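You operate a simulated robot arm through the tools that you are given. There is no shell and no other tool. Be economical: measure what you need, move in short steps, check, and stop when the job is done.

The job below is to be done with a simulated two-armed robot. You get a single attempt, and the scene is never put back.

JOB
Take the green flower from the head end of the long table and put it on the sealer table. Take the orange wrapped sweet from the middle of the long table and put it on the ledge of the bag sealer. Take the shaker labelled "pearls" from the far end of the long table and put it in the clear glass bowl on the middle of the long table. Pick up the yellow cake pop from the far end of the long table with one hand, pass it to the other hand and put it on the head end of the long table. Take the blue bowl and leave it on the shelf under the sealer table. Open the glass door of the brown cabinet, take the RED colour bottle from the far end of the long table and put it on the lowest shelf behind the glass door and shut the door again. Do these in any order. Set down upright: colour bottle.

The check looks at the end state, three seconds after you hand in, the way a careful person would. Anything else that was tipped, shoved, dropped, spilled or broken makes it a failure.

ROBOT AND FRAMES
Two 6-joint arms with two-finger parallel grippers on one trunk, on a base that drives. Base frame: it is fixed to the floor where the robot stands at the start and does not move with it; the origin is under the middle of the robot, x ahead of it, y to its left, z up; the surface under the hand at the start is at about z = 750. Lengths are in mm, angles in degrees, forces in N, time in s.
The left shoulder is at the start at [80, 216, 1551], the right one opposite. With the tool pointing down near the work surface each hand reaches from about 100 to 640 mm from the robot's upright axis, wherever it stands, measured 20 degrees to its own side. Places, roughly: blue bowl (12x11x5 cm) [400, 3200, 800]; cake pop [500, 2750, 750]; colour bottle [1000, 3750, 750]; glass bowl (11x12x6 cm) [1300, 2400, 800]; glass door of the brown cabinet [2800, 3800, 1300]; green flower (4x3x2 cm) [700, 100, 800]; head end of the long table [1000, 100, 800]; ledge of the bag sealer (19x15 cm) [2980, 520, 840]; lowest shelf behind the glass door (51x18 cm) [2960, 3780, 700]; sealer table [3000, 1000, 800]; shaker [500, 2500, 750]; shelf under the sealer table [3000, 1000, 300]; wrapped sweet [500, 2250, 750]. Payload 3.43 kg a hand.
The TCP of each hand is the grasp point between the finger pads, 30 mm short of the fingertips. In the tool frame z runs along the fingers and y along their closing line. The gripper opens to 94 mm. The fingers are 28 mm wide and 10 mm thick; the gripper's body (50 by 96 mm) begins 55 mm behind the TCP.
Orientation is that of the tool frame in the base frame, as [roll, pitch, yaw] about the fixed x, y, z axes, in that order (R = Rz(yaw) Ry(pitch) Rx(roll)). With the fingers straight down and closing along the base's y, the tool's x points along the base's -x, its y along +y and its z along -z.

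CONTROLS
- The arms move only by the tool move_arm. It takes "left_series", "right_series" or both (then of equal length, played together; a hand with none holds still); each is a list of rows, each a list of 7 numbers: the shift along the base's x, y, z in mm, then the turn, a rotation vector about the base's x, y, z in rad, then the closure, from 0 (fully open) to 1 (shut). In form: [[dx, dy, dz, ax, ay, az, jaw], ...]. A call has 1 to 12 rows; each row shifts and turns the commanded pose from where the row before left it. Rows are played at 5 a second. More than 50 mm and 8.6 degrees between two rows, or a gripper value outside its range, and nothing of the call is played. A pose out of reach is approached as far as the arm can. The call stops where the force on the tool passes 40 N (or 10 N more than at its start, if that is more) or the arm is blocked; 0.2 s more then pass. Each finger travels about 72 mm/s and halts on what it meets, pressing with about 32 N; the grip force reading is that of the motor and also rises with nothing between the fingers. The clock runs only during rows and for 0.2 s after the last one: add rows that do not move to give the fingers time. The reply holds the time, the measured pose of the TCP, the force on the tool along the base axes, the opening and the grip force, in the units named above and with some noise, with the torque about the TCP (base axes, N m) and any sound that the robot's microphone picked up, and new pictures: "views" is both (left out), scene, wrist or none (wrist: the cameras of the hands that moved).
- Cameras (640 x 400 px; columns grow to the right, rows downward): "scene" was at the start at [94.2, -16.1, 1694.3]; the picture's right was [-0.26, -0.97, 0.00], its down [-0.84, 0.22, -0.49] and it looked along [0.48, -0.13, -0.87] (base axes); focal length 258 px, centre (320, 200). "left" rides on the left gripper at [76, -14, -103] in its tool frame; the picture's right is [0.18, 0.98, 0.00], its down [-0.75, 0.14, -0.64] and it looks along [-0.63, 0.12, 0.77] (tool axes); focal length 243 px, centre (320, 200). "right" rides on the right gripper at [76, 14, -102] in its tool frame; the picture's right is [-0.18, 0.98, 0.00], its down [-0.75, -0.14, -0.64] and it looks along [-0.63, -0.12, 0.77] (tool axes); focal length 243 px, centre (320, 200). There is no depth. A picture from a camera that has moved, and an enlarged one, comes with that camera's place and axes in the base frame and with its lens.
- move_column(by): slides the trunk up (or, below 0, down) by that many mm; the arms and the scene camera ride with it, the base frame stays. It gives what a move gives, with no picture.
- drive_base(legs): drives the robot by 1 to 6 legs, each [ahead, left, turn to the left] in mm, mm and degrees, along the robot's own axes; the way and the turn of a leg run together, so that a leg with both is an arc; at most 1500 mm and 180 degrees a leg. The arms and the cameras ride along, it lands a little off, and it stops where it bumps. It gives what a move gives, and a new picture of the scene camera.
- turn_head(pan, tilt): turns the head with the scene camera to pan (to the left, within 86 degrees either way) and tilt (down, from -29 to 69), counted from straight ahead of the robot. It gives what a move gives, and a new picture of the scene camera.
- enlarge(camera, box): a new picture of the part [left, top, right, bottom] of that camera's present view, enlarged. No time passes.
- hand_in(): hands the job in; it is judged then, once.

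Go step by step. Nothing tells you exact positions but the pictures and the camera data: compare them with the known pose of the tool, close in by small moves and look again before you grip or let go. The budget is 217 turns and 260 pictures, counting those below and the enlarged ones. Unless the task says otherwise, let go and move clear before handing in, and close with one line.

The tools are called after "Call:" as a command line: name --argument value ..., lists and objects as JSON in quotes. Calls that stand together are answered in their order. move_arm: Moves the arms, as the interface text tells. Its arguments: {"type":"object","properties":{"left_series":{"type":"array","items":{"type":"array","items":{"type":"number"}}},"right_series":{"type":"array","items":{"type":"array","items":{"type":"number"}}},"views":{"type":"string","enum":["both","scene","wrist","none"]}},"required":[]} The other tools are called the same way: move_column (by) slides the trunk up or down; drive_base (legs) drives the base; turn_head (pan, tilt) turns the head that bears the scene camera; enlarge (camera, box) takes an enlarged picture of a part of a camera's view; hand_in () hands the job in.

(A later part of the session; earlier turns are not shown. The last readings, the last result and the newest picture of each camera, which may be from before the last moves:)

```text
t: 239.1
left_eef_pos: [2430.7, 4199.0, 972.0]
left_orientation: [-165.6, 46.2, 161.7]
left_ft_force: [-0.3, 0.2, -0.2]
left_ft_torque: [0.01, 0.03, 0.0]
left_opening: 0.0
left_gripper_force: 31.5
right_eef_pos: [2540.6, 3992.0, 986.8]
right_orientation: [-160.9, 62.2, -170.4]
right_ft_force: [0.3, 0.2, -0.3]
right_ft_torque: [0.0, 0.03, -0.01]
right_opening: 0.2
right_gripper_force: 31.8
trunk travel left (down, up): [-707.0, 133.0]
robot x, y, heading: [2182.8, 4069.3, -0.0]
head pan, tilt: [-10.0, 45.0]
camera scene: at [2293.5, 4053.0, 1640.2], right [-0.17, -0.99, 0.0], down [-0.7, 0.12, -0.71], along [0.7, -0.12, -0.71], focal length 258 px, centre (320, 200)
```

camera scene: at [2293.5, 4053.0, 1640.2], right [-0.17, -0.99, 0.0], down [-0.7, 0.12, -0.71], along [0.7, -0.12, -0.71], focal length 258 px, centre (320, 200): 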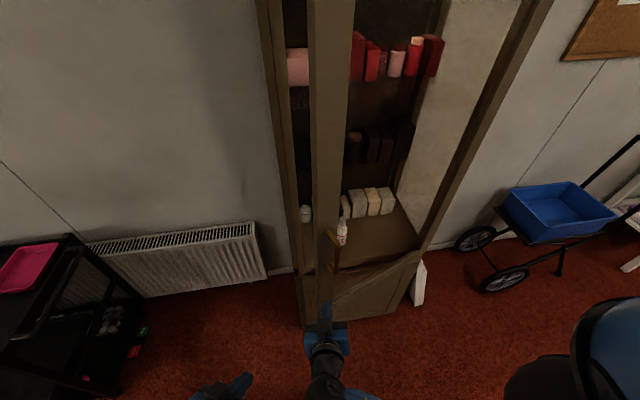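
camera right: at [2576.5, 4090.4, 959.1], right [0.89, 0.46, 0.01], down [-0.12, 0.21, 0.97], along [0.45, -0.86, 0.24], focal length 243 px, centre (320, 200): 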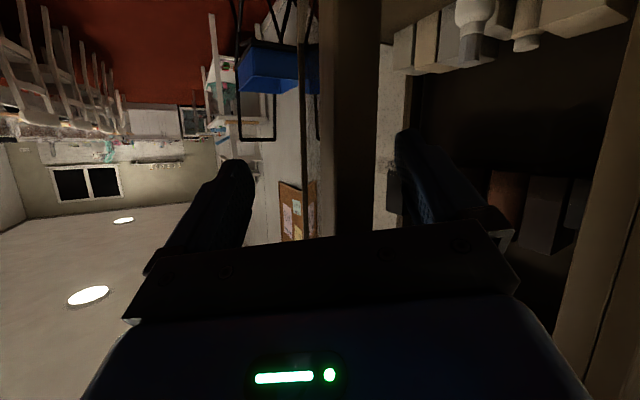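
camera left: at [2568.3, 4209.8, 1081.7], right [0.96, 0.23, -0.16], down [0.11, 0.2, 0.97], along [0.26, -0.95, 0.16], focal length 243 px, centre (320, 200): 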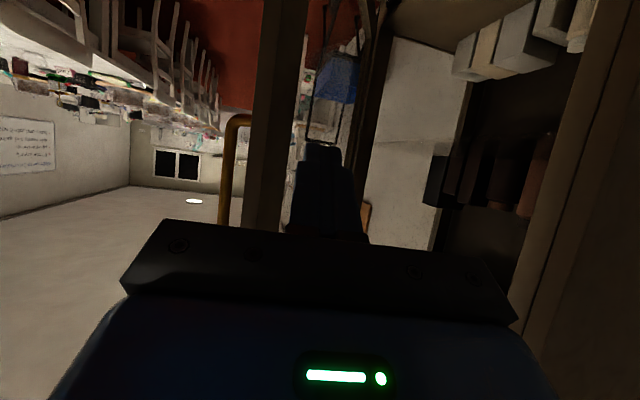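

Aligned on the stile, just below the handle. Pushing forward slowly.

Call:
move_arm --right_series '[[25, 2, -10, 0, 0, 0, 1.0], [25, 2, -10, 0, 0, 0, 1.0], [25, 2, -10, 0, 0, 0, 1.0], [22, 2, -5, 0, 0, 0, 1.0], [22, 2, 0, 0, 0, 0, 1.0], [22, 2, 0, 0, 0, 0, 1.0], [20, 2, 0, 0, 0, 0, 1.0], [20, 1, 0, 0, 0, 0, 1.0]]' --views "scene"

```text
t: 240.9
left_eef_pos: [2431.5, 4199.9, 972.4]
left_orientation: [-165.5, 46.1, 161.9]
left_ft_force: [0.0, 1.4, 0.0]
left_ft_torque: [-0.01, -0.01, -0.01]
left_opening: 0.1
left_gripper_force: 31.6
right_eef_pos: [2721.2, 4007.0, 952.9]
right_orientation: [-160.8, 62.1, -170.3]
right_ft_force: [0.7, 0.1, 0.0]
right_ft_torque: [-0.03, -0.01, 0.0]
right_opening: 0.0
right_gripper_force: 31.8
trunk travel left (down, up): [-707.0, 133.0]
robot x, y, heading: [2185.7, 4064.5, 0.1]
head pan, tilt: [-10.0, 45.0]
camera scene: at [2294.5, 4054.5, 1640.1], right [-0.17, -0.99, 0.0], down [-0.7, 0.12, -0.71], along [0.7, -0.12, -0.71], focal length 258 px, centre (320, 200)
```

scene: 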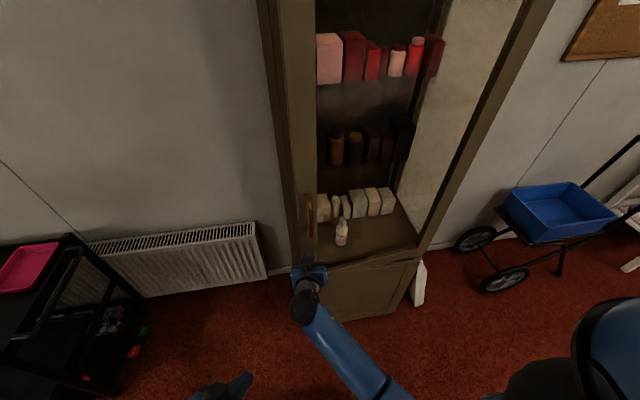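

The door has nearly swung shut. Pushing on gently until it seats.

Call:
move_arm --right_series '[[15, 0, 0, 0, 0, 0, 1.0], [15, 0, 0, 0, 0, 0, 1.0], [15, 0, 0, 0, 0, 0, 1.0], [12, 0, 0, 0, 0, 0, 1.0], [10, 0, 0, 0, 0, 0, 1.0], [8, 0, 0, 0, 0, 0, 1.0], [6, 0, 0, 0, 0, 0, 1.0], [6, 0, 0, 0, 0, 0, 1.0]]' --views "scene"

Call:
enlarge --camera "scene" --box '[240, 100, 464, 240]'

```text
t: 242.5
left_eef_pos: [2424.3, 4200.0, 973.1]
left_orientation: [-165.6, 46.4, 161.8]
left_ft_force: [0.3, 0.1, -0.3]
left_ft_torque: [0.01, 0.02, 0.01]
left_opening: 0.0
left_gripper_force: 31.4
right_eef_pos: [2792.4, 4007.5, 953.6]
right_orientation: [-160.6, 61.9, -170.3]
right_ft_force: [-26.4, -1.1, 12.2]
right_ft_torque: [0.03, -0.34, 0.09]
right_opening: 0.2
right_gripper_force: 31.8
trunk travel left (down, up): [-707.0, 133.0]
robot x, y, heading: [2180.8, 4064.0, 0.2]
head pan, tilt: [-10.0, 45.0]
stopped in row 8 (right hand): the force on the tool passed its limit at 47 N (the readings are from after the stop); the commanded pose is now the measured one
camera scene: at [2284.1, 4053.9, 1641.0], right [-0.17, -0.99, 0.0], down [-0.69, 0.12, -0.71], along [0.7, -0.12, -0.7], focal length 258 px, centre (320, 200)
```

scene: 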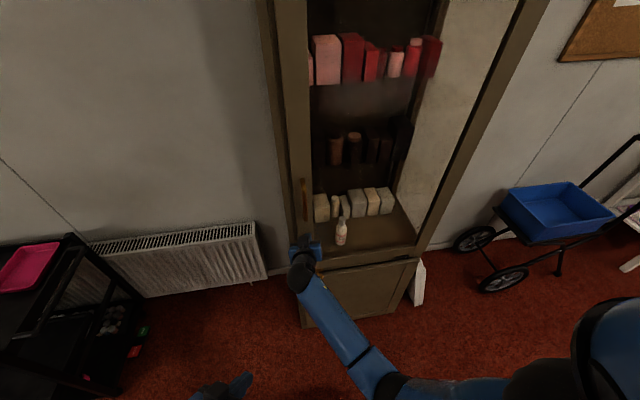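

```text
2.86 times, centred on (352, 170) of scene
camera zoom: at [2284.1, 4053.9, 1641.0], right [-0.17, -0.99, 0.0], down [-0.69, 0.12, -0.71], along [0.7, -0.12, -0.7], focal length 736 px, centre (229, 286)
```

zoom: 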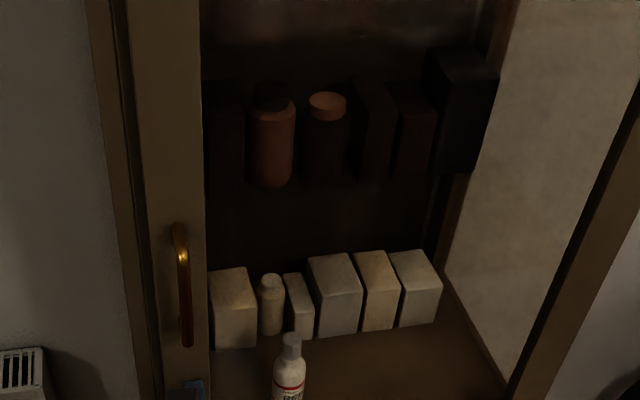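

The door is shut and the bottle stands upright inside. I'll withdraw both hands and bring them back to pointing down.

Call:
move_arm --right_series '[[-45, -5, 8, 0, 0, 0, 1.0], [-45, -5, 8, 0, 0, 0, 0.5], [-45, -5, 8, 0, 0, 0, 0], [-8, -14, 8, 0.0235, 0.139, -0.0104, 0], [-8, -14, 8, 0.0235, 0.139, -0.0104, 0], [-8, -14, 8, 0.0235, 0.139, -0.0104, 0], [-8, -14, 8, 0.0235, 0.139, -0.0104, 0], [-8, -14, 8, 0.0235, 0.139, -0.0104, 0], [-8, -14, 8, 0.0235, 0.139, -0.0104, 0], [-8, -14, 8, 0.0235, 0.139, -0.0104, 0], [-8, -14, 8, 0.0235, 0.139, -0.0104, 0]]' --left_series '[[15, 5, 5, 0.0855, 0.1107, 0, 0.5], [15, 5, 5, 0.0855, 0.1107, 0, 0], [15, 5, 5, 0.0855, 0.1107, 0, 0], [15, 5, 5, 0.0855, 0.1107, 0, 0], [15, 5, 5, 0.0855, 0.1107, 0, 0], [15, 5, 5, 0.0855, 0.1107, 0, 0], [15, 5, 5, 0, 0, 0.141, 0], [15, 5, 5, 0, 0, 0.141, 0], [15, 5, 5, 0, 0, 0.141, 0], [0, 0, 0, 0, 0, 0, 0], [0, 0, 0, 0, 0, 0, 0]]' --views "scene"

```text
t: 244.9
left_eef_pos: [2563.4, 4244.6, 907.8]
left_orientation: [-180.0, 0.0, -180.0]
left_ft_force: [0.3, -0.4, -0.1]
left_ft_torque: [-0.03, 0.01, -0.01]
left_opening: 94.1
left_gripper_force: 0.1
left hand out of reach, approached as far as the arm can: row 1, 2, 5, 6, 7, 8, 9
right_eef_pos: [2615.6, 3868.0, 899.7]
right_orientation: [-175.7, -1.8, 175.5]
right_ft_force: [0.5, -0.3, -0.5]
right_ft_torque: [-0.02, 0.01, 0.01]
right_opening: 94.1
right_gripper_force: 0.0
right hand out of reach, approached as far as the arm can: row 9, 10, 11
trunk travel left (down, up): [-707.0, 133.0]
robot x, y, heading: [2181.4, 4070.3, 0.0]
head pan, tilt: [-10.0, 45.0]
camera scene: at [2293.5, 4053.7, 1640.1], right [-0.17, -0.99, 0.0], down [-0.7, 0.12, -0.71], along [0.7, -0.12, -0.71], focal length 258 px, centre (320, 200)
```

scene: 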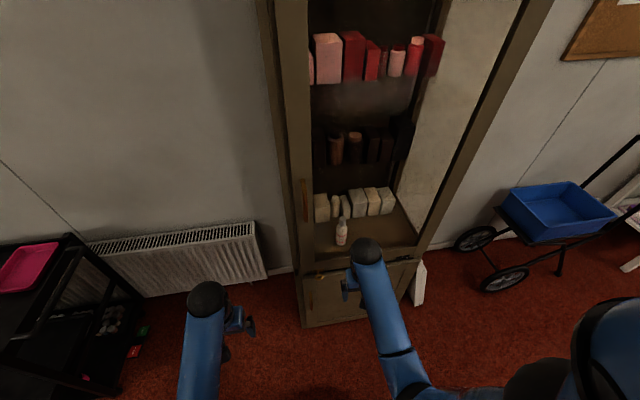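

Door stays shut. Raising the column and driving around the table's far end to the near side.

Call:
move_column --by 130

Call:
drive_base --legs '[[0, 580, 0], [-1300, 0, 0], [-1230, 0, 0], [0, -1000, 0], [0, -900, 0]]'

Call:
turn_head --pan 0 --tilt 50

```text
t: 246.4
left_eef_pos: [2562.8, 4245.2, 1037.6]
left_orientation: [-179.8, -0.2, 179.8]
left_ft_force: [0.3, 0.1, 0.2]
left_ft_torque: [0.02, -0.02, 0.01]
left_opening: 93.9
left_gripper_force: 0.1
right_eef_pos: [2616.3, 3867.5, 1031.2]
right_orientation: [-175.7, -1.6, 175.5]
right_ft_force: [-1.0, 1.0, 0.3]
right_ft_torque: [0.0, 0.01, 0.01]
right_opening: 93.8
right_gripper_force: 0.1
trunk travel left (down, up): [-837.0, 3.0]
robot x, y, heading: [2185.2, 4068.1, 0.2]
head pan, tilt: [-10.0, 45.0]
```

```text
t: 271.1
left_eef_pos: [-151.3, 2932.8, 1037.0]
left_orientation: [-179.8, 0.0, 175.5]
left_ft_force: [0.2, -0.5, 0.7]
left_ft_torque: [0.02, 0.02, 0.01]
left_opening: 93.9
left_gripper_force: 0.0
right_eef_pos: [-125.6, 2554.8, 1030.6]
right_orientation: [-175.6, -1.5, 171.1]
right_ft_force: [0.2, 0.6, -1.1]
right_ft_torque: [-0.01, -0.03, 0.02]
right_opening: 94.0
right_gripper_force: 0.1
trunk travel left (down, up): [-837.0, 3.0]
robot x, y, heading: [-543.2, 2783.0, -4.1]
head pan, tilt: [-10.0, 45.0]
camera scene: at [-435.2, 2765.2, 1770.2], right [-0.25, -0.97, 0.0], down [-0.69, 0.17, -0.71], along [0.69, -0.18, -0.71], focal length 258 px, centre (320, 200)
```

scene: 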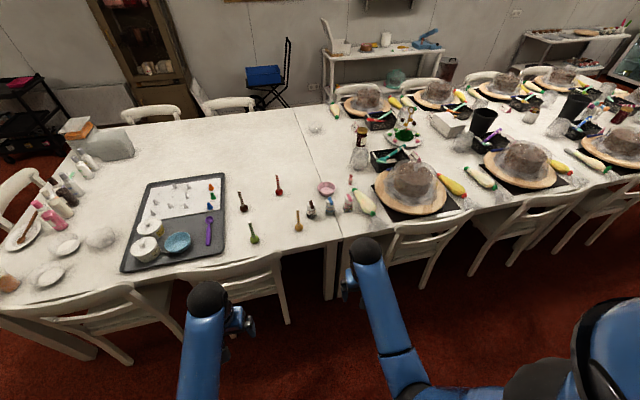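

```text
t: 271.9
left_eef_pos: [-151.3, 2932.6, 1037.3]
left_orientation: [-180.0, -0.1, 175.5]
left_ft_force: [0.3, -0.5, 0.8]
left_ft_torque: [0.0, 0.01, 0.01]
left_opening: 94.0
left_gripper_force: 0.1
right_eef_pos: [-127.7, 2554.2, 1030.1]
right_orientation: [-175.7, -1.6, 171.1]
right_ft_force: [-0.3, 0.7, -0.2]
right_ft_torque: [0.01, -0.01, 0.05]
right_opening: 93.8
right_gripper_force: 0.1
trunk travel left (down, up): [-837.0, 3.0]
robot x, y, heading: [-547.4, 2786.9, -4.1]
head pan, tilt: [0.0, 50.0]
camera scene: at [-437.3, 2778.1, 1763.3], right [-0.07, -1.0, 0.0], down [-0.76, 0.06, -0.64], along [0.64, -0.05, -0.77], focal length 258 px, centre (320, 200)
```

scene: 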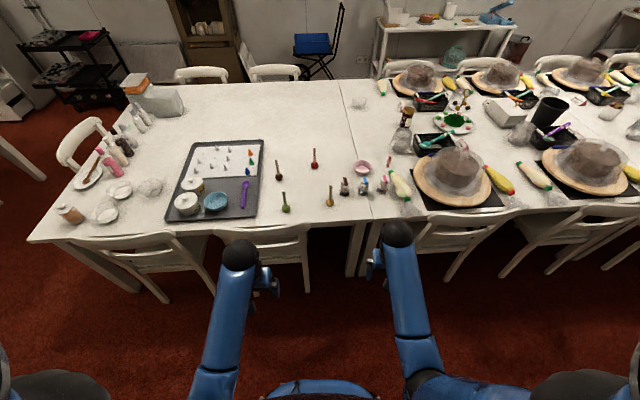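

Now at the near side. I'll move into the gap between chairs, as before, and inspect the pop and shaker closely.

Call:
drive_base --legs '[[0, -215, 4], [365, 0, 0]]'

Call:
turn_head --pan 8 --tilt 60

Call:
enlarge --camera "scene" --box '[220, 60, 380, 160]'

```text
t: 275.5
left_eef_pos: [194.6, 2753.5, 1037.9]
left_orientation: [-179.8, 0.1, -179.7]
left_ft_force: [0.9, 0.1, 0.5]
left_ft_torque: [-0.03, -0.04, 0.01]
left_opening: 94.3
left_gripper_force: 0.0
right_eef_pos: [251.1, 2377.2, 1031.1]
right_orientation: [-175.7, -1.5, 176.0]
right_ft_force: [0.4, 0.3, -0.2]
right_ft_torque: [0.03, -0.05, -0.01]
right_opening: 94.0
right_gripper_force: 0.1
trunk travel left (down, up): [-837.0, 3.0]
robot x, y, heading: [-184.8, 2571.3, 0.5]
head pan, tilt: [0.0, 50.0]
camera scene: at [-79.2, 2575.9, 1763.6], right [0.01, -1.0, 0.0], down [-0.76, -0.01, -0.65], along [0.65, 0.01, -0.76], focal length 258 px, centre (320, 200)
```

scene: 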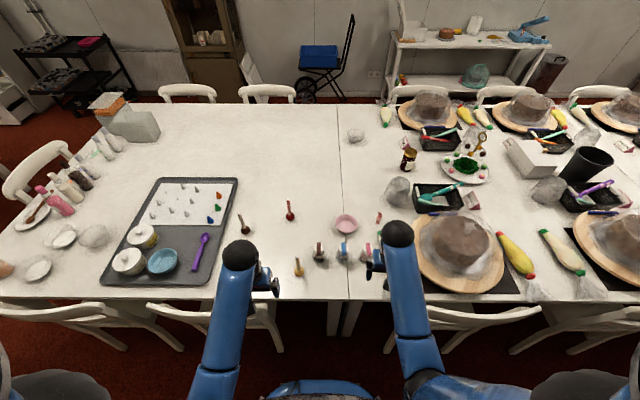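

```text
t: 276.2
left_eef_pos: [195.9, 2753.5, 1037.4]
left_orientation: [-179.9, 0.0, -179.7]
left_ft_force: [0.0, -0.2, 0.0]
left_ft_torque: [-0.01, -0.01, -0.03]
left_opening: 93.9
left_gripper_force: 0.0
right_eef_pos: [251.7, 2377.6, 1032.5]
right_orientation: [-175.7, -1.6, 176.0]
right_ft_force: [1.2, 0.6, 0.3]
right_ft_torque: [-0.02, 0.02, -0.02]
right_opening: 94.2
right_gripper_force: 0.0
trunk travel left (down, up): [-837.0, 3.0]
robot x, y, heading: [-184.6, 2572.7, 0.5]
head pan, tilt: [8.0, 60.0]
camera scene: at [-87.3, 2585.0, 1750.8], right [0.15, -0.99, 0.0], down [-0.86, -0.13, -0.5], along [0.5, 0.07, -0.87], focal length 258 px, centre (320, 200)
```

scene: 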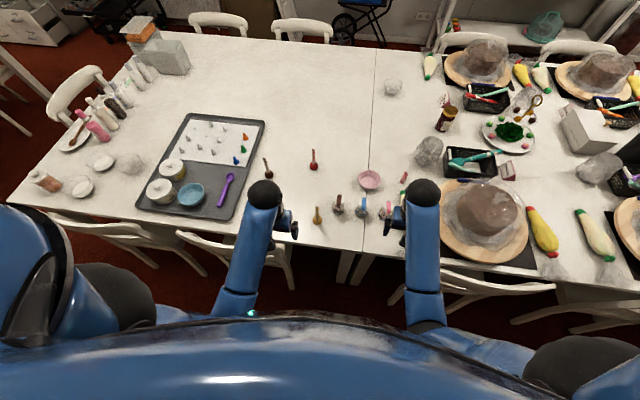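

```text
4.00 times, centred on (300, 110) of scene
camera zoom: at [-87.3, 2585.0, 1750.8], right [0.15, -0.99, 0.0], down [-0.86, -0.13, -0.5], along [0.5, 0.07, -0.87], focal length 1031 px, centre (400, 560)
```

zoom: 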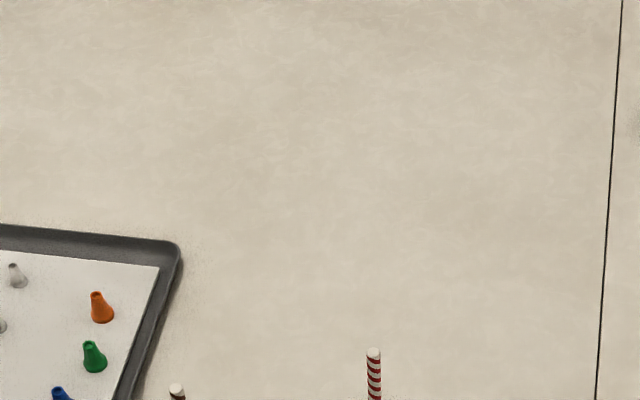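

Call:
enlarge --camera "scene" --box '[240, 140, 416, 250]'

```text
3.64 times, centred on (328, 195) of scene
camera zoom: at [-87.3, 2585.0, 1750.8], right [0.15, -0.99, 0.0], down [-0.86, -0.13, -0.5], along [0.5, 0.07, -0.87], focal length 937 px, centre (291, 218)
```

zoom: 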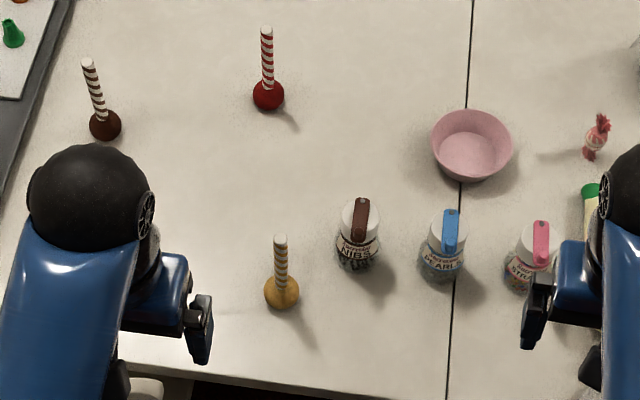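

The yellow pop: ball at [379, 2660], stick from about z 789 to 896. I'll bring the left hand in tilted 60° to a pre-grasp point in front of the stick.

Call:
move_arm --left_series '[[15, -13.3, -27, 0, -0.149, 0, 0], [15, -13.3, -27, 0, -0.149, 0, 0], [15, -13.3, -27, 0, -0.149, 0, 0], [15, -13.3, -27, 0, -0.149, 0, 0.2], [15, -13.3, -27, 0, -0.149, 0, 0.3], [15, -13.3, -27, 0, -0.149, 0, 0.4], [15, -13.3, -27, 0, -0.149, 0, 0.4], [0, 0, 0, 0, 0, 0, 0.4]]' --views "wrist"

```text
t: 278.0
left_eef_pos: [301.1, 2660.2, 849.6]
left_orientation: [-179.3, 59.7, -179.4]
left_ft_force: [0.0, -0.4, -1.1]
left_ft_torque: [0.02, 0.01, -0.02]
left_opening: 56.4
left_gripper_force: 0.1
right_eef_pos: [254.0, 2379.4, 1031.9]
right_orientation: [-175.7, -1.6, 175.9]
right_ft_force: [0.8, 0.3, 0.5]
right_ft_torque: [0.01, -0.02, -0.01]
right_opening: 94.0
right_gripper_force: 0.1
trunk travel left (down, up): [-837.0, 3.0]
robot x, y, heading: [-185.0, 2575.1, 0.6]
head pan, tilt: [8.0, 60.0]
camera left: at [173.8, 2647.6, 834.3], right [-0.09, 0.98, -0.17], down [-0.17, 0.15, 0.97], along [0.98, 0.12, 0.16], focal length 243 px, centre (320, 200)
```

left: 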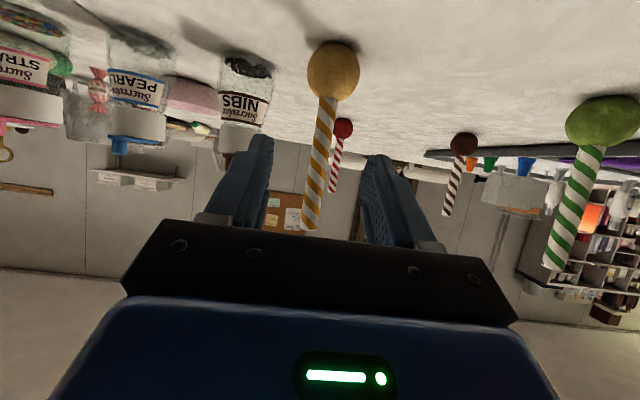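

The pop is at about [364, 2665]. Lowering to just above the ball and advancing onto the stick.

Call:
move_arm --left_series '[[0, 5, -13, 0, 0, 0, 0.4], [0, 0, -13, 0, 0, 0, 0.4], [20, 0, 0, 0, 0, 0, 0.4], [20, 0, 0, 0, 0, 0, 0.4], [20, 0, 0, 0, 0, 0, 0.4], [0, 0, 0, 0, 0, 0, 0.4]]' --views "wrist"

```text
t: 279.4
left_eef_pos: [361.2, 2665.5, 820.6]
left_orientation: [-179.3, 59.7, -179.4]
left_ft_force: [1.1, 0.1, 0.4]
left_ft_torque: [0.01, -0.01, 0.01]
left_opening: 56.6
left_gripper_force: 0.0
right_eef_pos: [254.3, 2377.7, 1029.3]
right_orientation: [-175.7, -1.7, 175.9]
right_ft_force: [0.1, 0.5, 0.7]
right_ft_torque: [-0.02, -0.01, -0.01]
right_opening: 94.1
right_gripper_force: 0.0
trunk travel left (down, up): [-837.0, 3.0]
robot x, y, heading: [-182.5, 2574.8, 0.1]
head pan, tilt: [8.0, 60.0]
camera left: at [233.7, 2652.6, 806.4], right [-0.09, 0.98, -0.16], down [-0.17, 0.15, 0.97], along [0.98, 0.12, 0.16], focal length 243 px, centre (320, 200)
```

left: 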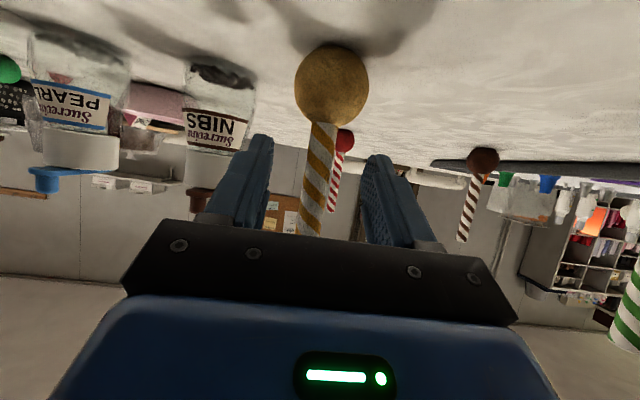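

Closing on the stick and lifting.

Call:
move_arm --left_series '[[3, 0, 0, 0, 0, 0, 0.6], [0, 0, 0, 0, 0, 0, 0.8], [0, 0, 0, 0, 0, 0, 0.92], [0, 0, 0, 0, 0, 0, 0.92], [0, 0, 15, 0, 0, 0, 0.92], [0, 0, 30, 0, 0, 0, 0.92], [0, 0, 40, 0, 0, 0, 0.92], [0, 0, 40, 0, 0, 0, 0.92], [0, -20, 30, 0, 0, 0, 0.92]]' --views "both"

```text
t: 281.4
left_eef_pos: [367.1, 2643.2, 977.0]
left_orientation: [-179.3, 59.7, -179.3]
left_ft_force: [0.1, 0.0, 0.1]
left_ft_torque: [-0.01, 0.0, 0.0]
left_opening: 13.1
left_gripper_force: 31.8
right_eef_pos: [254.7, 2377.4, 1029.3]
right_orientation: [-175.7, -1.5, 175.9]
right_ft_force: [-0.6, 0.4, 0.8]
right_ft_torque: [0.0, 0.01, 0.01]
right_opening: 94.1
right_gripper_force: 0.0
trunk travel left (down, up): [-837.0, 3.0]
robot x, y, heading: [-182.3, 2575.1, 0.6]
head pan, tilt: [8.0, 60.0]
camera scene: at [-85.9, 2584.2, 1750.7], right [0.15, -0.99, 0.0], down [-0.86, -0.13, -0.5], along [0.49, 0.07, -0.87], focal length 258 px, centre (320, 200)
camera left: at [239.3, 2630.7, 961.9], right [-0.09, 0.98, -0.16], down [-0.17, 0.15, 0.97], along [0.98, 0.12, 0.16], focal length 243 px, centre (320, 200)
```

scene: 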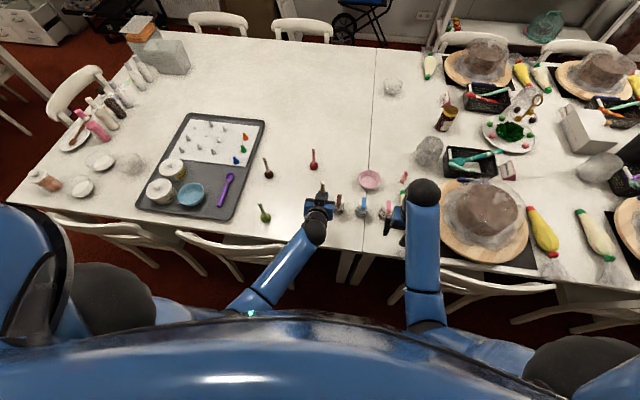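
left: 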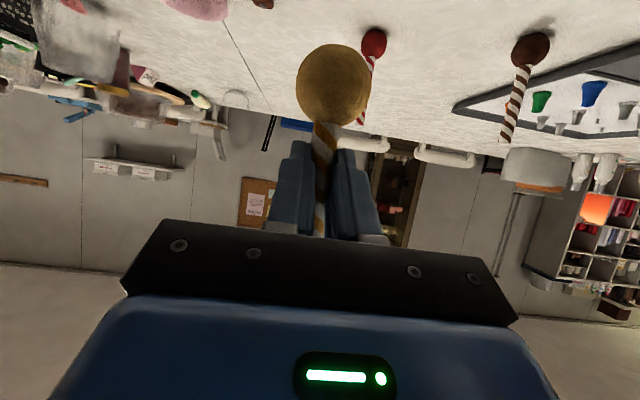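

Pop held by its lower stick in the left hand. I'll bring it to the middle and move the right hand above the stick top for the pass.

Call:
move_arm --left_series '[[-12, -28, -24, 0, 0, 0, 0.92], [-12, -28, -24, 0, 0, 0, 0.92], [-13, -27, -24, 0, 0, 0, 0.92], [0, 0, 0, 0, 0, 0, 0.92]]' --views "none"

Call:
move_arm --right_series '[[15.2, 36.6, 0, 0.0146, -0.0062, 0.014, 0.2], [15.2, 36.6, 0, 0.0146, -0.0062, 0.014, 0.2], [15.2, 36.6, 0, 0.0146, -0.0062, 0.014, 0.3], [15.2, 36.6, 0, 0.0146, -0.0062, 0.014, 0.3], [15.2, 36.6, 0, 0.0146, -0.0062, 0.014, 0.3], [0, 0, 0, 0, 0, 0, 0.3]]' --views "both"

```text
t: 282.4
left_eef_pos: [328.5, 2562.8, 902.1]
left_orientation: [-179.3, 59.8, -179.3]
left_ft_force: [-0.8, -0.2, -0.8]
left_ft_torque: [0.0, 0.05, -0.02]
left_opening: 13.3
left_gripper_force: 31.8
right_eef_pos: [253.1, 2378.3, 1030.7]
right_orientation: [-175.7, -1.6, 176.0]
right_ft_force: [0.1, -0.5, -0.9]
right_ft_torque: [-0.03, 0.01, -0.02]
right_opening: 93.8
right_gripper_force: 0.1
trunk travel left (down, up): [-837.0, 3.0]
robot x, y, heading: [-182.0, 2574.9, 0.7]
head pan, tilt: [8.0, 60.0]
```

```text
t: 283.8
left_eef_pos: [329.5, 2562.8, 901.5]
left_orientation: [-179.4, 59.7, -179.3]
left_ft_force: [-0.6, 0.4, -0.5]
left_ft_torque: [0.02, 0.0, -0.03]
left_opening: 13.1
left_gripper_force: 32.2
right_eef_pos: [330.0, 2561.1, 1030.8]
right_orientation: [-179.9, 0.0, 179.9]
right_ft_force: [0.0, -0.1, -0.4]
right_ft_torque: [0.02, 0.0, 0.02]
right_opening: 65.9
right_gripper_force: 0.0
trunk travel left (down, up): [-837.0, 3.0]
robot x, y, heading: [-183.9, 2574.1, 0.9]
head pan, tilt: [8.0, 60.0]
camera scene: at [-86.1, 2584.7, 1750.7], right [0.15, -0.99, 0.0], down [-0.86, -0.13, -0.5], along [0.49, 0.07, -0.87], focal length 258 px, centre (320, 200)
camera right: at [254.0, 2576.3, 1131.4], right [0.19, 0.98, 0.0], down [0.75, -0.14, 0.64], along [0.63, -0.12, -0.77], focal length 243 px, centre (320, 200)
```

scene: 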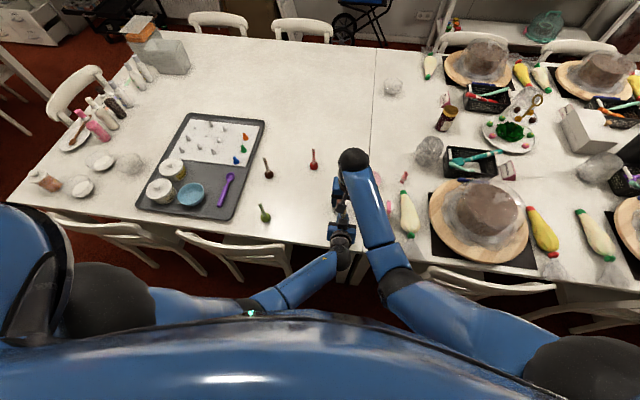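
right: 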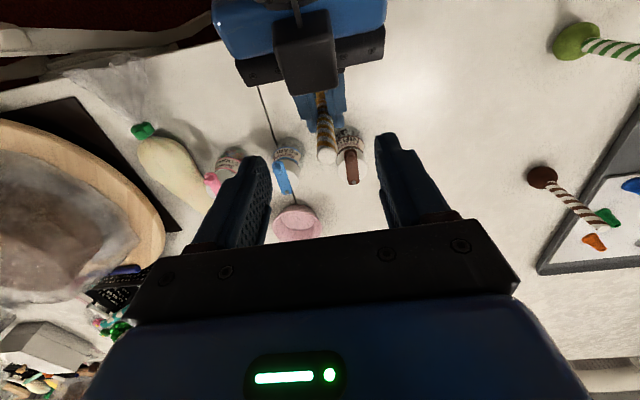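

The stick top is around [338, 2563, 975]. Lowering the right hand so its fingers take the top 40 mm, clear of the left fingers.

Call:
move_arm --right_series '[[7, 2, -22, 0, 0, 0, 0.4], [0, 0, -22, 0, 0, 0, 0.5], [0, 0, -20, 0, 0, 0, 0.5], [0, 0, 0, 0, 0, 0, 0.5]]' --views "both"

Call:
enlarge --camera "right" --box '[220, 60, 420, 185]'

```text
t: 284.8
left_eef_pos: [327.8, 2562.7, 901.7]
left_orientation: [-179.2, 59.8, -179.3]
left_ft_force: [-0.4, -0.2, 0.0]
left_ft_torque: [-0.02, 0.01, 0.03]
left_opening: 13.0
left_gripper_force: 31.6
right_eef_pos: [336.3, 2559.3, 965.3]
right_orientation: [-179.9, 0.0, 179.9]
right_ft_force: [0.6, -0.5, -0.1]
right_ft_torque: [0.0, 0.01, -0.01]
right_opening: 47.2
right_gripper_force: 0.0
trunk travel left (down, up): [-837.0, 3.0]
robot x, y, heading: [-183.0, 2575.5, 0.4]
head pan, tilt: [8.0, 60.0]
camera scene: at [-85.9, 2585.0, 1750.7], right [0.15, -0.99, 0.0], down [-0.86, -0.13, -0.5], along [0.49, 0.07, -0.87], focal length 258 px, centre (320, 200)
camera right: at [260.8, 2575.6, 1067.1], right [0.19, 0.98, 0.0], down [0.75, -0.14, 0.64], along [0.63, -0.12, -0.77], focal length 243 px, centre (320, 200)
```

scene: 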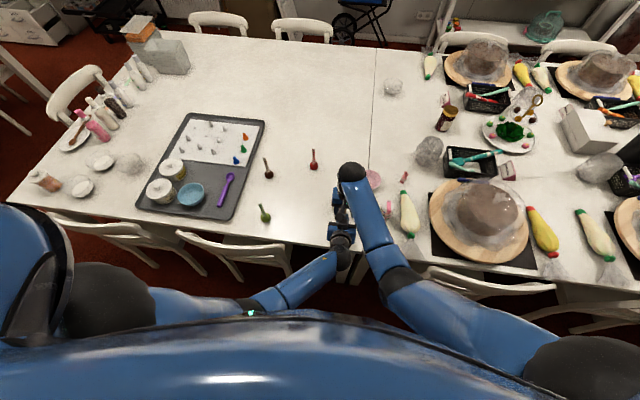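
right: 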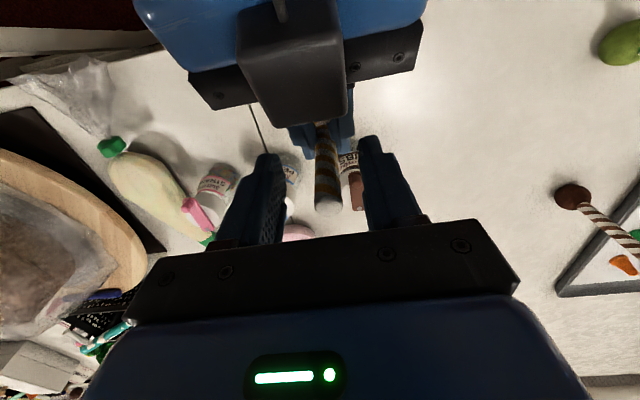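

```text
3.20 times, centred on (320, 122) of right
camera zoom: at [260.8, 2575.6, 1067.1], right [0.19, 0.98, 0.0], down [0.75, -0.14, 0.64], along [0.63, -0.12, -0.77], focal length 776 px, centre (320, 448)
```

zoom: 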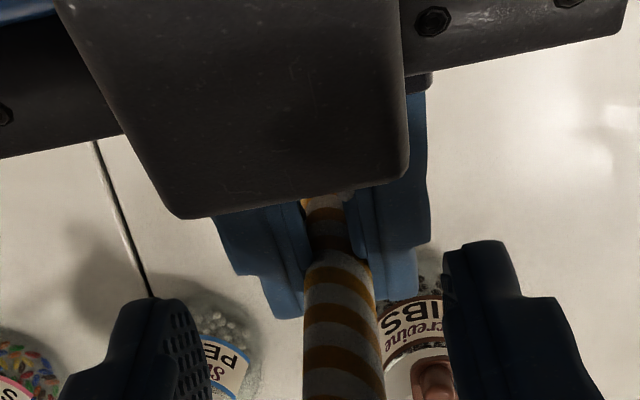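

The stick is well between the right fingers. Closing the right hand on it.

Call:
move_arm --right_series '[[0, 4, 0, 0, 0, 0, 0.5], [0, 0, 0, 0, 0, 0, 0.7], [0, 0, 0, 0, 0, 0, 0.85], [0, 0, 0, 0, 0, 0, 0.92], [0, 0, 0, 0, 0, 0, 0.92]]' --views "wrist"

```text
t: 286.0
left_eef_pos: [328.4, 2563.0, 902.0]
left_orientation: [-179.4, 59.7, -179.4]
left_ft_force: [-17.9, 8.1, 10.5]
left_ft_torque: [-0.2, -0.76, 0.15]
left_opening: 13.3
left_gripper_force: 32.0
right_eef_pos: [337.0, 2563.9, 966.7]
right_orientation: [-179.9, 0.3, 179.8]
right_ft_force: [17.1, -7.9, -8.7]
right_ft_torque: [-0.27, -0.42, -0.04]
right_opening: 14.1
right_gripper_force: 32.1
trunk travel left (down, up): [-837.0, 3.0]
robot x, y, heading: [-181.6, 2573.7, 0.4]
head pan, tilt: [8.0, 60.0]
camera right: at [261.1, 2579.7, 1067.4], right [0.19, 0.98, 0.0], down [0.75, -0.14, 0.64], along [0.63, -0.12, -0.76], focal length 243 px, centre (320, 200)
```

right: 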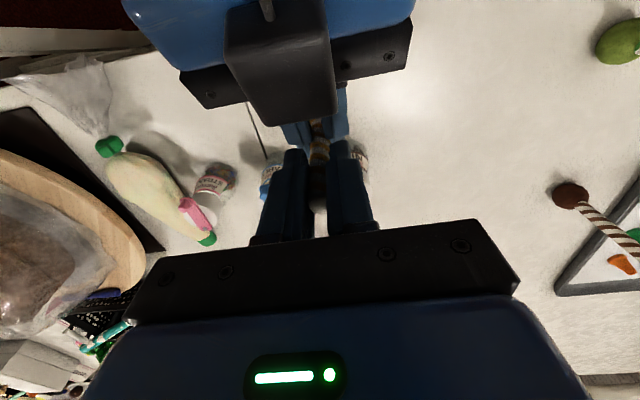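

Both hands hold it. Opening the left hand and withdrawing it.

Call:
move_arm --left_series '[[0, 0, 0, 0, 0, 0, 0.75], [0, 0, 0, 0, 0, 0, 0.5], [0, 0, 0, 0, 0, 0, 0.4], [-25, 0, -3, 0, 0, 0, 0.4], [-30, 5, -3, 0, 0, 0, 0.4], [-20, 30, 0, 0, 0, 0, 0.4], [0, 40, 0, 0, 0, 0, 0.4], [0, 40, 20, 0, 0, 0, 0.4]]' --views "both"

Call:
enlarge --camera "right" --box '[220, 60, 420, 185]'

```text
t: 287.8
left_eef_pos: [252.3, 2678.3, 921.5]
left_orientation: [-179.3, 59.8, -179.3]
left_ft_force: [-1.1, 0.1, -0.2]
left_ft_torque: [0.0, 0.01, 0.03]
left_opening: 56.5
left_gripper_force: 0.0
right_eef_pos: [336.7, 2564.3, 966.5]
right_orientation: [-180.0, 0.2, 179.9]
right_ft_force: [0.1, 0.1, -0.7]
right_ft_torque: [-0.03, 0.02, -0.01]
right_opening: 13.6
right_gripper_force: 31.8
trunk travel left (down, up): [-837.0, 3.0]
robot x, y, heading: [-181.9, 2572.4, 0.4]
head pan, tilt: [8.0, 60.0]
camera scene: at [-87.2, 2585.8, 1750.7], right [0.15, -0.99, 0.0], down [-0.86, -0.13, -0.5], along [0.49, 0.07, -0.87], focal length 258 px, centre (320, 200)
camera left: at [125.2, 2665.1, 906.2], right [-0.09, 0.98, -0.17], down [-0.18, 0.15, 0.97], along [0.98, 0.12, 0.16], focal length 243 px, centre (320, 200)
```

scene: 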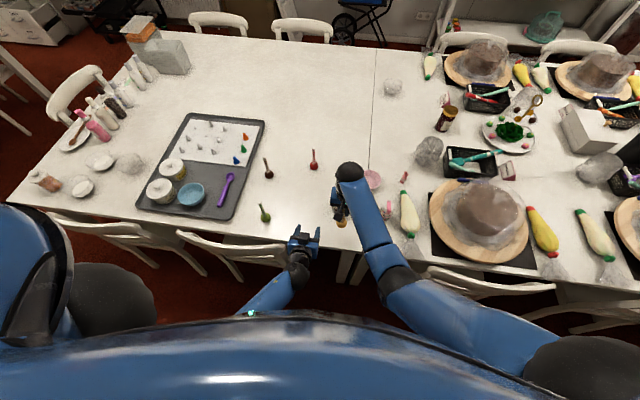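
left: 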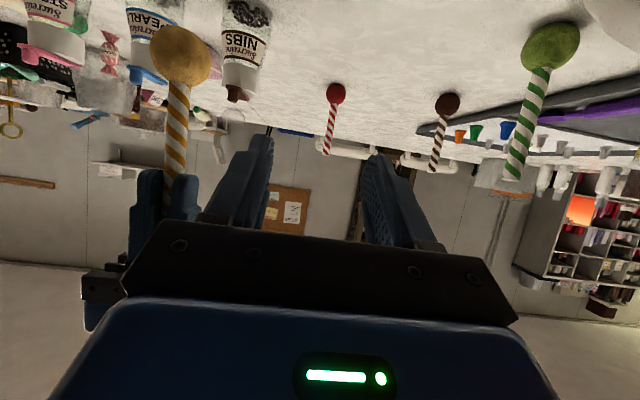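

```text
3.20 times, centred on (320, 122) of right
camera zoom: at [259.7, 2580.6, 1067.7], right [0.19, 0.98, 0.0], down [0.75, -0.14, 0.64], along [0.63, -0.12, -0.77], focal length 776 px, centre (320, 448)
```

zoom: 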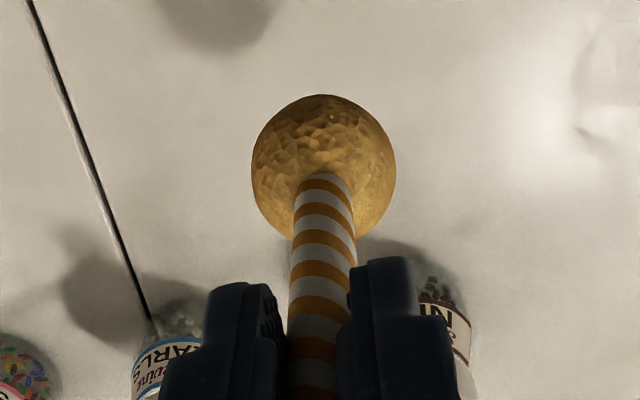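

The pass succeeded: the right hand holds the pop by its stick (ball bottom ≈135 mm below the TCP). I'll raise both hands, back off and drive to the head end.

Call:
move_arm --right_series '[[-15, -5, 15, 0, 0, 0, 0.92], [-20, -15, 15, 0, 0, 0, 0.92], [-20, -20, 15, 0, 0, 0, 0.92], [-20, -25, 10, 0, 0, 0, 0.92], [-15, -25, 5, 0, 0, 0, 0.92]]' --left_series '[[0, 10, 20, 0, 0, 0, 0.4], [0, 10, 25, 0, 0, 0, 0.4], [0, 10, 25, 0, 0, 0, 0.4], [0, 10, 25, 0, 0, 0, 0.4], [0, 0, 15, 0, 0, 0, 0.4]]' --views "none"

Call:
drive_base --legs '[[-170, 0, 0], [0, -1150, 0], [0, -1130, 0]]'

Call:
turn_head --pan -5 --tilt 55

```text
t: 289.0
left_eef_pos: [254.0, 2718.3, 1027.8]
left_orientation: [-179.5, 59.6, -179.4]
left_ft_force: [-0.6, 0.6, 0.4]
left_ft_torque: [-0.03, 0.0, -0.02]
left_opening: 56.6
left_gripper_force: 0.1
right_eef_pos: [245.4, 2475.9, 1024.2]
right_orientation: [180.0, 0.1, 179.8]
right_ft_force: [0.2, 0.2, -0.7]
right_ft_torque: [-0.02, -0.02, 0.03]
right_opening: 13.8
right_gripper_force: 32.3
trunk travel left (down, up): [-837.0, 3.0]
robot x, y, heading: [-182.7, 2572.9, 0.6]
head pan, tilt: [8.0, 60.0]
```

```text
t: 301.1
left_eef_pos: [67.9, 470.4, 1029.1]
left_orientation: [-179.3, 59.6, 180.0]
left_ft_force: [0.2, -0.4, 0.1]
left_ft_torque: [0.03, -0.01, -0.05]
left_opening: 56.5
left_gripper_force: 0.1
right_eef_pos: [56.7, 229.8, 1024.2]
right_orientation: [-179.9, 0.0, 179.2]
right_ft_force: [-0.5, 0.9, -0.9]
right_ft_torque: [-0.01, 0.03, -0.01]
right_opening: 13.5
right_gripper_force: 31.9
trunk travel left (down, up): [-837.0, 3.0]
robot x, y, heading: [-370.0, 327.6, -0.0]
head pan, tilt: [8.0, 60.0]
camera scene: at [-274.7, 342.4, 1750.7], right [0.13, -0.99, 0.0], down [-0.86, -0.12, -0.5], along [0.5, 0.07, -0.87], focal length 258 px, centre (320, 200)
```

scene: 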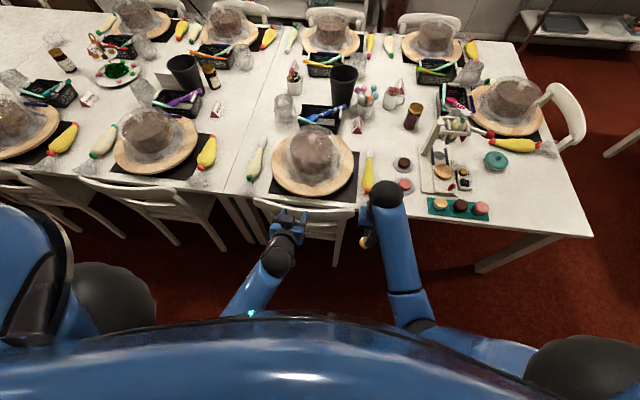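

```text
t: 301.9
left_eef_pos: [66.9, 470.0, 1028.8]
left_orientation: [-179.1, 59.6, 179.8]
left_ft_force: [-1.0, 0.0, 0.2]
left_ft_torque: [0.04, 0.0, -0.01]
left_opening: 56.5
left_gripper_force: 0.0
right_eef_pos: [55.7, 228.0, 1023.0]
right_orientation: [-179.9, 0.0, 179.2]
right_ft_force: [0.7, 0.0, -0.6]
right_ft_torque: [-0.04, -0.02, 0.02]
right_opening: 13.5
right_gripper_force: 32.0
trunk travel left (down, up): [-837.0, 3.0]
robot x, y, heading: [-374.6, 334.3, -0.2]
head pan, tilt: [-5.0, 55.0]
camera scene: at [-269.1, 325.6, 1756.7], right [-0.09, -1.0, 0.0], down [-0.82, 0.07, -0.57], along [0.57, -0.05, -0.82], focal length 258 px, centre (320, 200)
```

scene: 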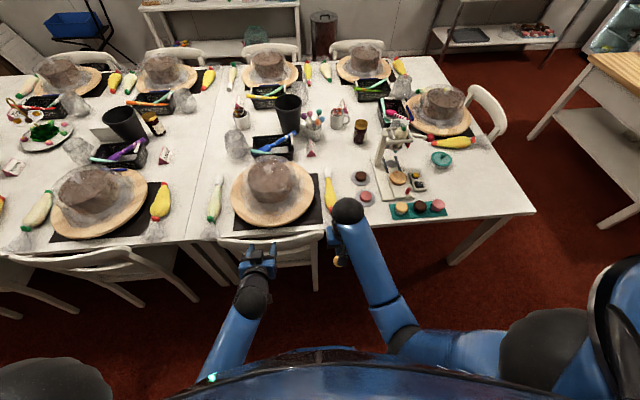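

At the head end; a chair stands at y≈270–650. I'll shift both hands left, then drive in at the original start spot.

Call:
move_arm --right_series '[[0, 30, 0, 0, 0, 0, 0.92], [0, 30, 0, 0, 0, 0, 0.92], [0, 30, 0, 0, 0, 0, 0.92], [0, 30, 0, 0, 0, 0, 0.92]]' --left_series '[[0, 40, 0, 0, 0, 0, 0.4], [0, 40, 0, 0, 0, 0, 0.4], [0, 40, 0, 0, 0, 0, 0.4], [0, 30, 0, 0, 0, 0, 0.4]]' --views "none"

Call:
drive_base --legs '[[0, -330, 0], [370, 0, 0]]'

Call:
enlarge --camera "scene" --box '[200, 100, 440, 250]'

```text
t: 302.9
left_eef_pos: [68.0, 615.8, 1026.4]
left_orientation: [-179.1, 59.7, 179.6]
left_ft_force: [0.3, -0.5, -0.2]
left_ft_torque: [0.04, -0.02, 0.0]
left_opening: 56.4
left_gripper_force: 0.1
right_eef_pos: [57.6, 349.5, 1023.4]
right_orientation: [-179.9, 0.1, 179.2]
right_ft_force: [0.0, 0.6, -1.1]
right_ft_torque: [-0.02, -0.01, 0.0]
right_opening: 13.4
right_gripper_force: 31.5
trunk travel left (down, up): [-837.0, 3.0]
robot x, y, heading: [-370.8, 332.7, -0.3]
head pan, tilt: [-5.0, 55.0]
```

```text
t: 307.0
left_eef_pos: [427.6, 299.5, 1029.0]
left_orientation: [-179.4, 60.1, -179.6]
left_ft_force: [0.2, -0.4, 0.7]
left_ft_torque: [-0.02, 0.0, -0.02]
left_opening: 56.6
left_gripper_force: 0.0
right_eef_pos: [420.1, 31.7, 1025.6]
right_orientation: [-179.8, 0.3, 179.8]
right_ft_force: [-0.4, 0.2, -0.6]
right_ft_torque: [0.02, 0.0, 0.01]
right_opening: 13.4
right_gripper_force: 32.2
trunk travel left (down, up): [-837.0, 3.0]
robot x, y, heading: [-2.1, 8.5, 0.3]
head pan, tilt: [-5.0, 55.0]
camera scene: at [91.8, 4.5, 1757.0], right [-0.08, -1.0, 0.0], down [-0.81, 0.07, -0.58], along [0.57, -0.05, -0.82], focal length 258 px, centre (320, 200)
```

scene: 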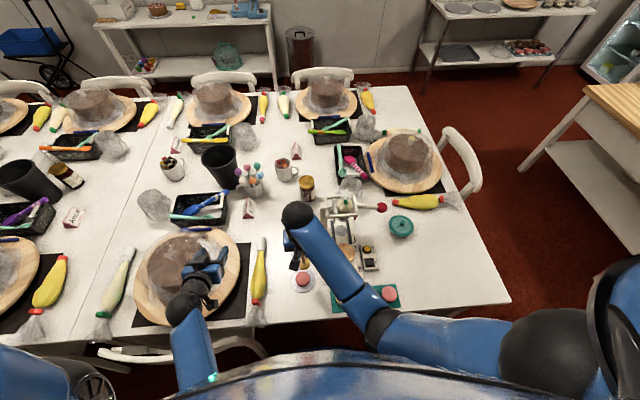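

```text
2.67 times, centred on (320, 175) of scene
camera zoom: at [91.8, 4.5, 1757.0], right [-0.08, -1.0, 0.0], down [-0.81, 0.07, -0.58], along [0.57, -0.05, -0.82], focal length 687 px, centre (320, 267)
```

zoom: 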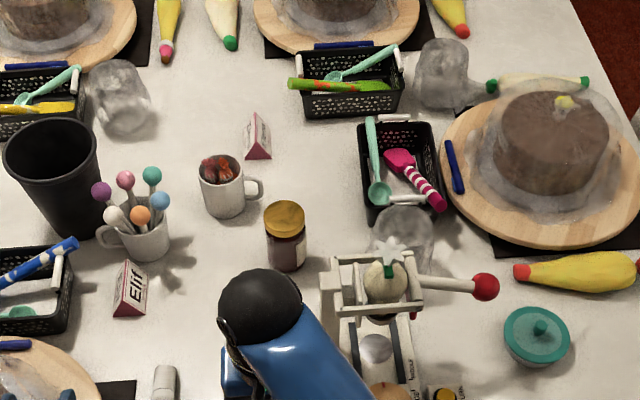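

I'll place the pop on the free patch around [600, 105], moving the right hand there first.

Call:
move_arm --right_series '[[34, 14, 0, 0, 0, 0, 0.92], [34, 14, 0, 0, 0, 0, 0.92], [34, 14, -5, 0, 0, 0, 0.92], [34, 14, -15, 0, 0, 0, 0.92], [30, 14, -25, 0, 0, 0, 0.92], [0, 0, -25, 0, 0, 0, 0.92], [0, 0, -25, 0, 0, 0, 0.92], [0, 0, -20, 0, 0, 0, 0.92], [0, 0, 0, 0, 0, 0, 0.92]]' --views "wrist"

```text
t: 309.0
left_eef_pos: [431.6, 299.0, 1028.3]
left_orientation: [-179.4, 59.8, -179.7]
left_ft_force: [-0.1, -0.5, 0.3]
left_ft_torque: [0.06, -0.02, 0.01]
left_opening: 56.5
left_gripper_force: 0.2
right_eef_pos: [562.8, 88.8, 922.9]
right_orientation: [-180.0, 0.0, 179.8]
right_ft_force: [0.3, 0.9, -1.1]
right_ft_torque: [0.02, -0.01, 0.0]
right_opening: 13.6
right_gripper_force: 32.1
right hand out of reach, approached as far as the arm can: row 6, 7, 8
trunk travel left (down, up): [-837.0, 3.0]
robot x, y, heading: [-7.2, 9.4, 0.5]
head pan, tilt: [-5.0, 55.0]
camera right: at [486.6, 104.8, 1025.4], right [0.19, 0.98, 0.0], down [0.75, -0.14, 0.64], along [0.63, -0.12, -0.77], focal length 243 px, centre (320, 200)
```

right: 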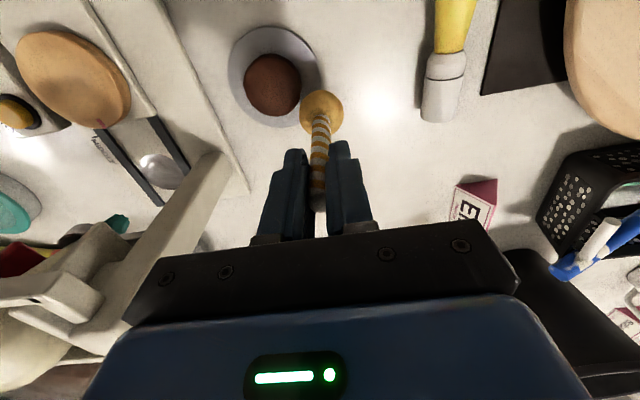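

The patch directly below would overlap the dish, so I'll aim for [575, 143], between dish and piping bag, and use a small column drop for reach with the left hand kept beside the cake.

Call:
move_arm --right_series '[[2, 18, 12, 0, 0, 0, 0.92], [2, 18, 10, 0, 0, 0, 0.92], [2, 18, 10, 0, 0, 0, 0.92], [0, 0, 0, 0, 0, 0, 0.92]]' --left_series '[[-5, -28, 0, 0, 0, 0, 0.4], [-5, -28, 0, 0, 0, 0, 0.4], [-5, -28, 0, 0, 0, 0, 0.4], [0, 0, 0, 0, 0, 0, 0.4]]' --views "none"

Call:
move_column --by -50

Call:
enlarge --camera "right" --box '[160, 0, 480, 200]'

```text
t: 310.0
left_eef_pos: [414.7, 213.7, 1029.2]
left_orientation: [-179.4, 59.8, -179.8]
left_ft_force: [-0.4, 0.2, -0.5]
left_ft_torque: [-0.02, 0.01, 0.01]
left_opening: 56.2
left_gripper_force: 0.0
right_eef_pos: [562.2, 136.6, 965.0]
right_orientation: [-179.9, 0.0, 179.8]
right_ft_force: [-0.1, 0.0, -1.2]
right_ft_torque: [0.02, 0.02, -0.01]
right_opening: 13.6
right_gripper_force: 31.4
right hand out of reach, approached as far as the arm can: row 2
trunk travel left (down, up): [-837.0, 3.0]
robot x, y, heading: [-6.7, 9.1, 0.6]
head pan, tilt: [-5.0, 55.0]
```

```text
t: 310.9
left_eef_pos: [415.8, 213.7, 979.7]
left_orientation: [-179.4, 59.8, -179.8]
left_ft_force: [-0.4, -0.7, 0.8]
left_ft_torque: [-0.01, -0.01, -0.02]
left_opening: 56.5
left_gripper_force: 0.0
right_eef_pos: [562.1, 135.2, 912.9]
right_orientation: [-179.9, -0.1, 179.8]
right_ft_force: [0.3, -0.4, -1.1]
right_ft_torque: [-0.01, 0.03, 0.0]
right_opening: 13.5
right_gripper_force: 32.1
trunk travel left (down, up): [-787.0, 53.0]
robot x, y, heading: [-7.0, 8.5, 0.5]
head pan, tilt: [-5.0, 55.0]
```

```text
2.00 times, centred on (320, 100) of right
camera zoom: at [485.8, 152.8, 1015.0], right [0.19, 0.98, 0.0], down [0.75, -0.14, 0.64], along [0.63, -0.12, -0.77], focal length 485 px, centre (320, 400)
```

zoom: 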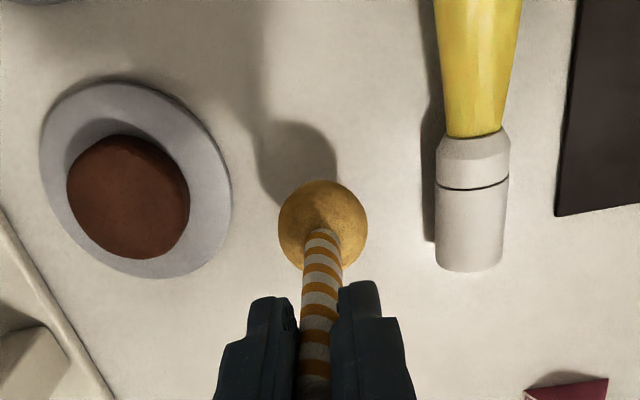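

Clear between dish and bag. Lowering by the column in small steps.

Call:
move_column --by -22

Call:
move_column --by -4

```text
t: 311.6
left_eef_pos: [416.9, 213.8, 956.7]
left_orientation: [-179.3, 59.8, -179.7]
left_ft_force: [0.6, -0.4, 0.6]
left_ft_torque: [0.0, -0.01, -0.04]
left_opening: 56.5
left_gripper_force: 0.1
right_eef_pos: [561.2, 136.3, 890.2]
right_orientation: [-179.9, 0.0, 179.9]
right_ft_force: [-0.1, 0.2, 0.3]
right_ft_torque: [0.0, -0.02, 0.01]
right_opening: 13.5
right_gripper_force: 32.1
trunk travel left (down, up): [-765.0, 75.0]
robot x, y, heading: [-4.1, 6.6, 0.2]
head pan, tilt: [-5.0, 55.0]
```

```text
t: 312.1
left_eef_pos: [415.8, 214.2, 952.9]
left_orientation: [-179.4, 59.8, -179.7]
left_ft_force: [0.6, 0.2, 0.9]
left_ft_torque: [0.01, 0.01, -0.01]
left_opening: 56.2
left_gripper_force: 0.0
right_eef_pos: [562.0, 137.4, 887.0]
right_orientation: [180.0, 0.0, 179.8]
right_ft_force: [0.0, 0.1, -0.1]
right_ft_torque: [-0.01, -0.02, 0.0]
right_opening: 13.6
right_gripper_force: 31.9
trunk travel left (down, up): [-761.0, 79.0]
robot x, y, heading: [-4.3, 7.8, 0.1]
head pan, tilt: [-5.0, 55.0]
```

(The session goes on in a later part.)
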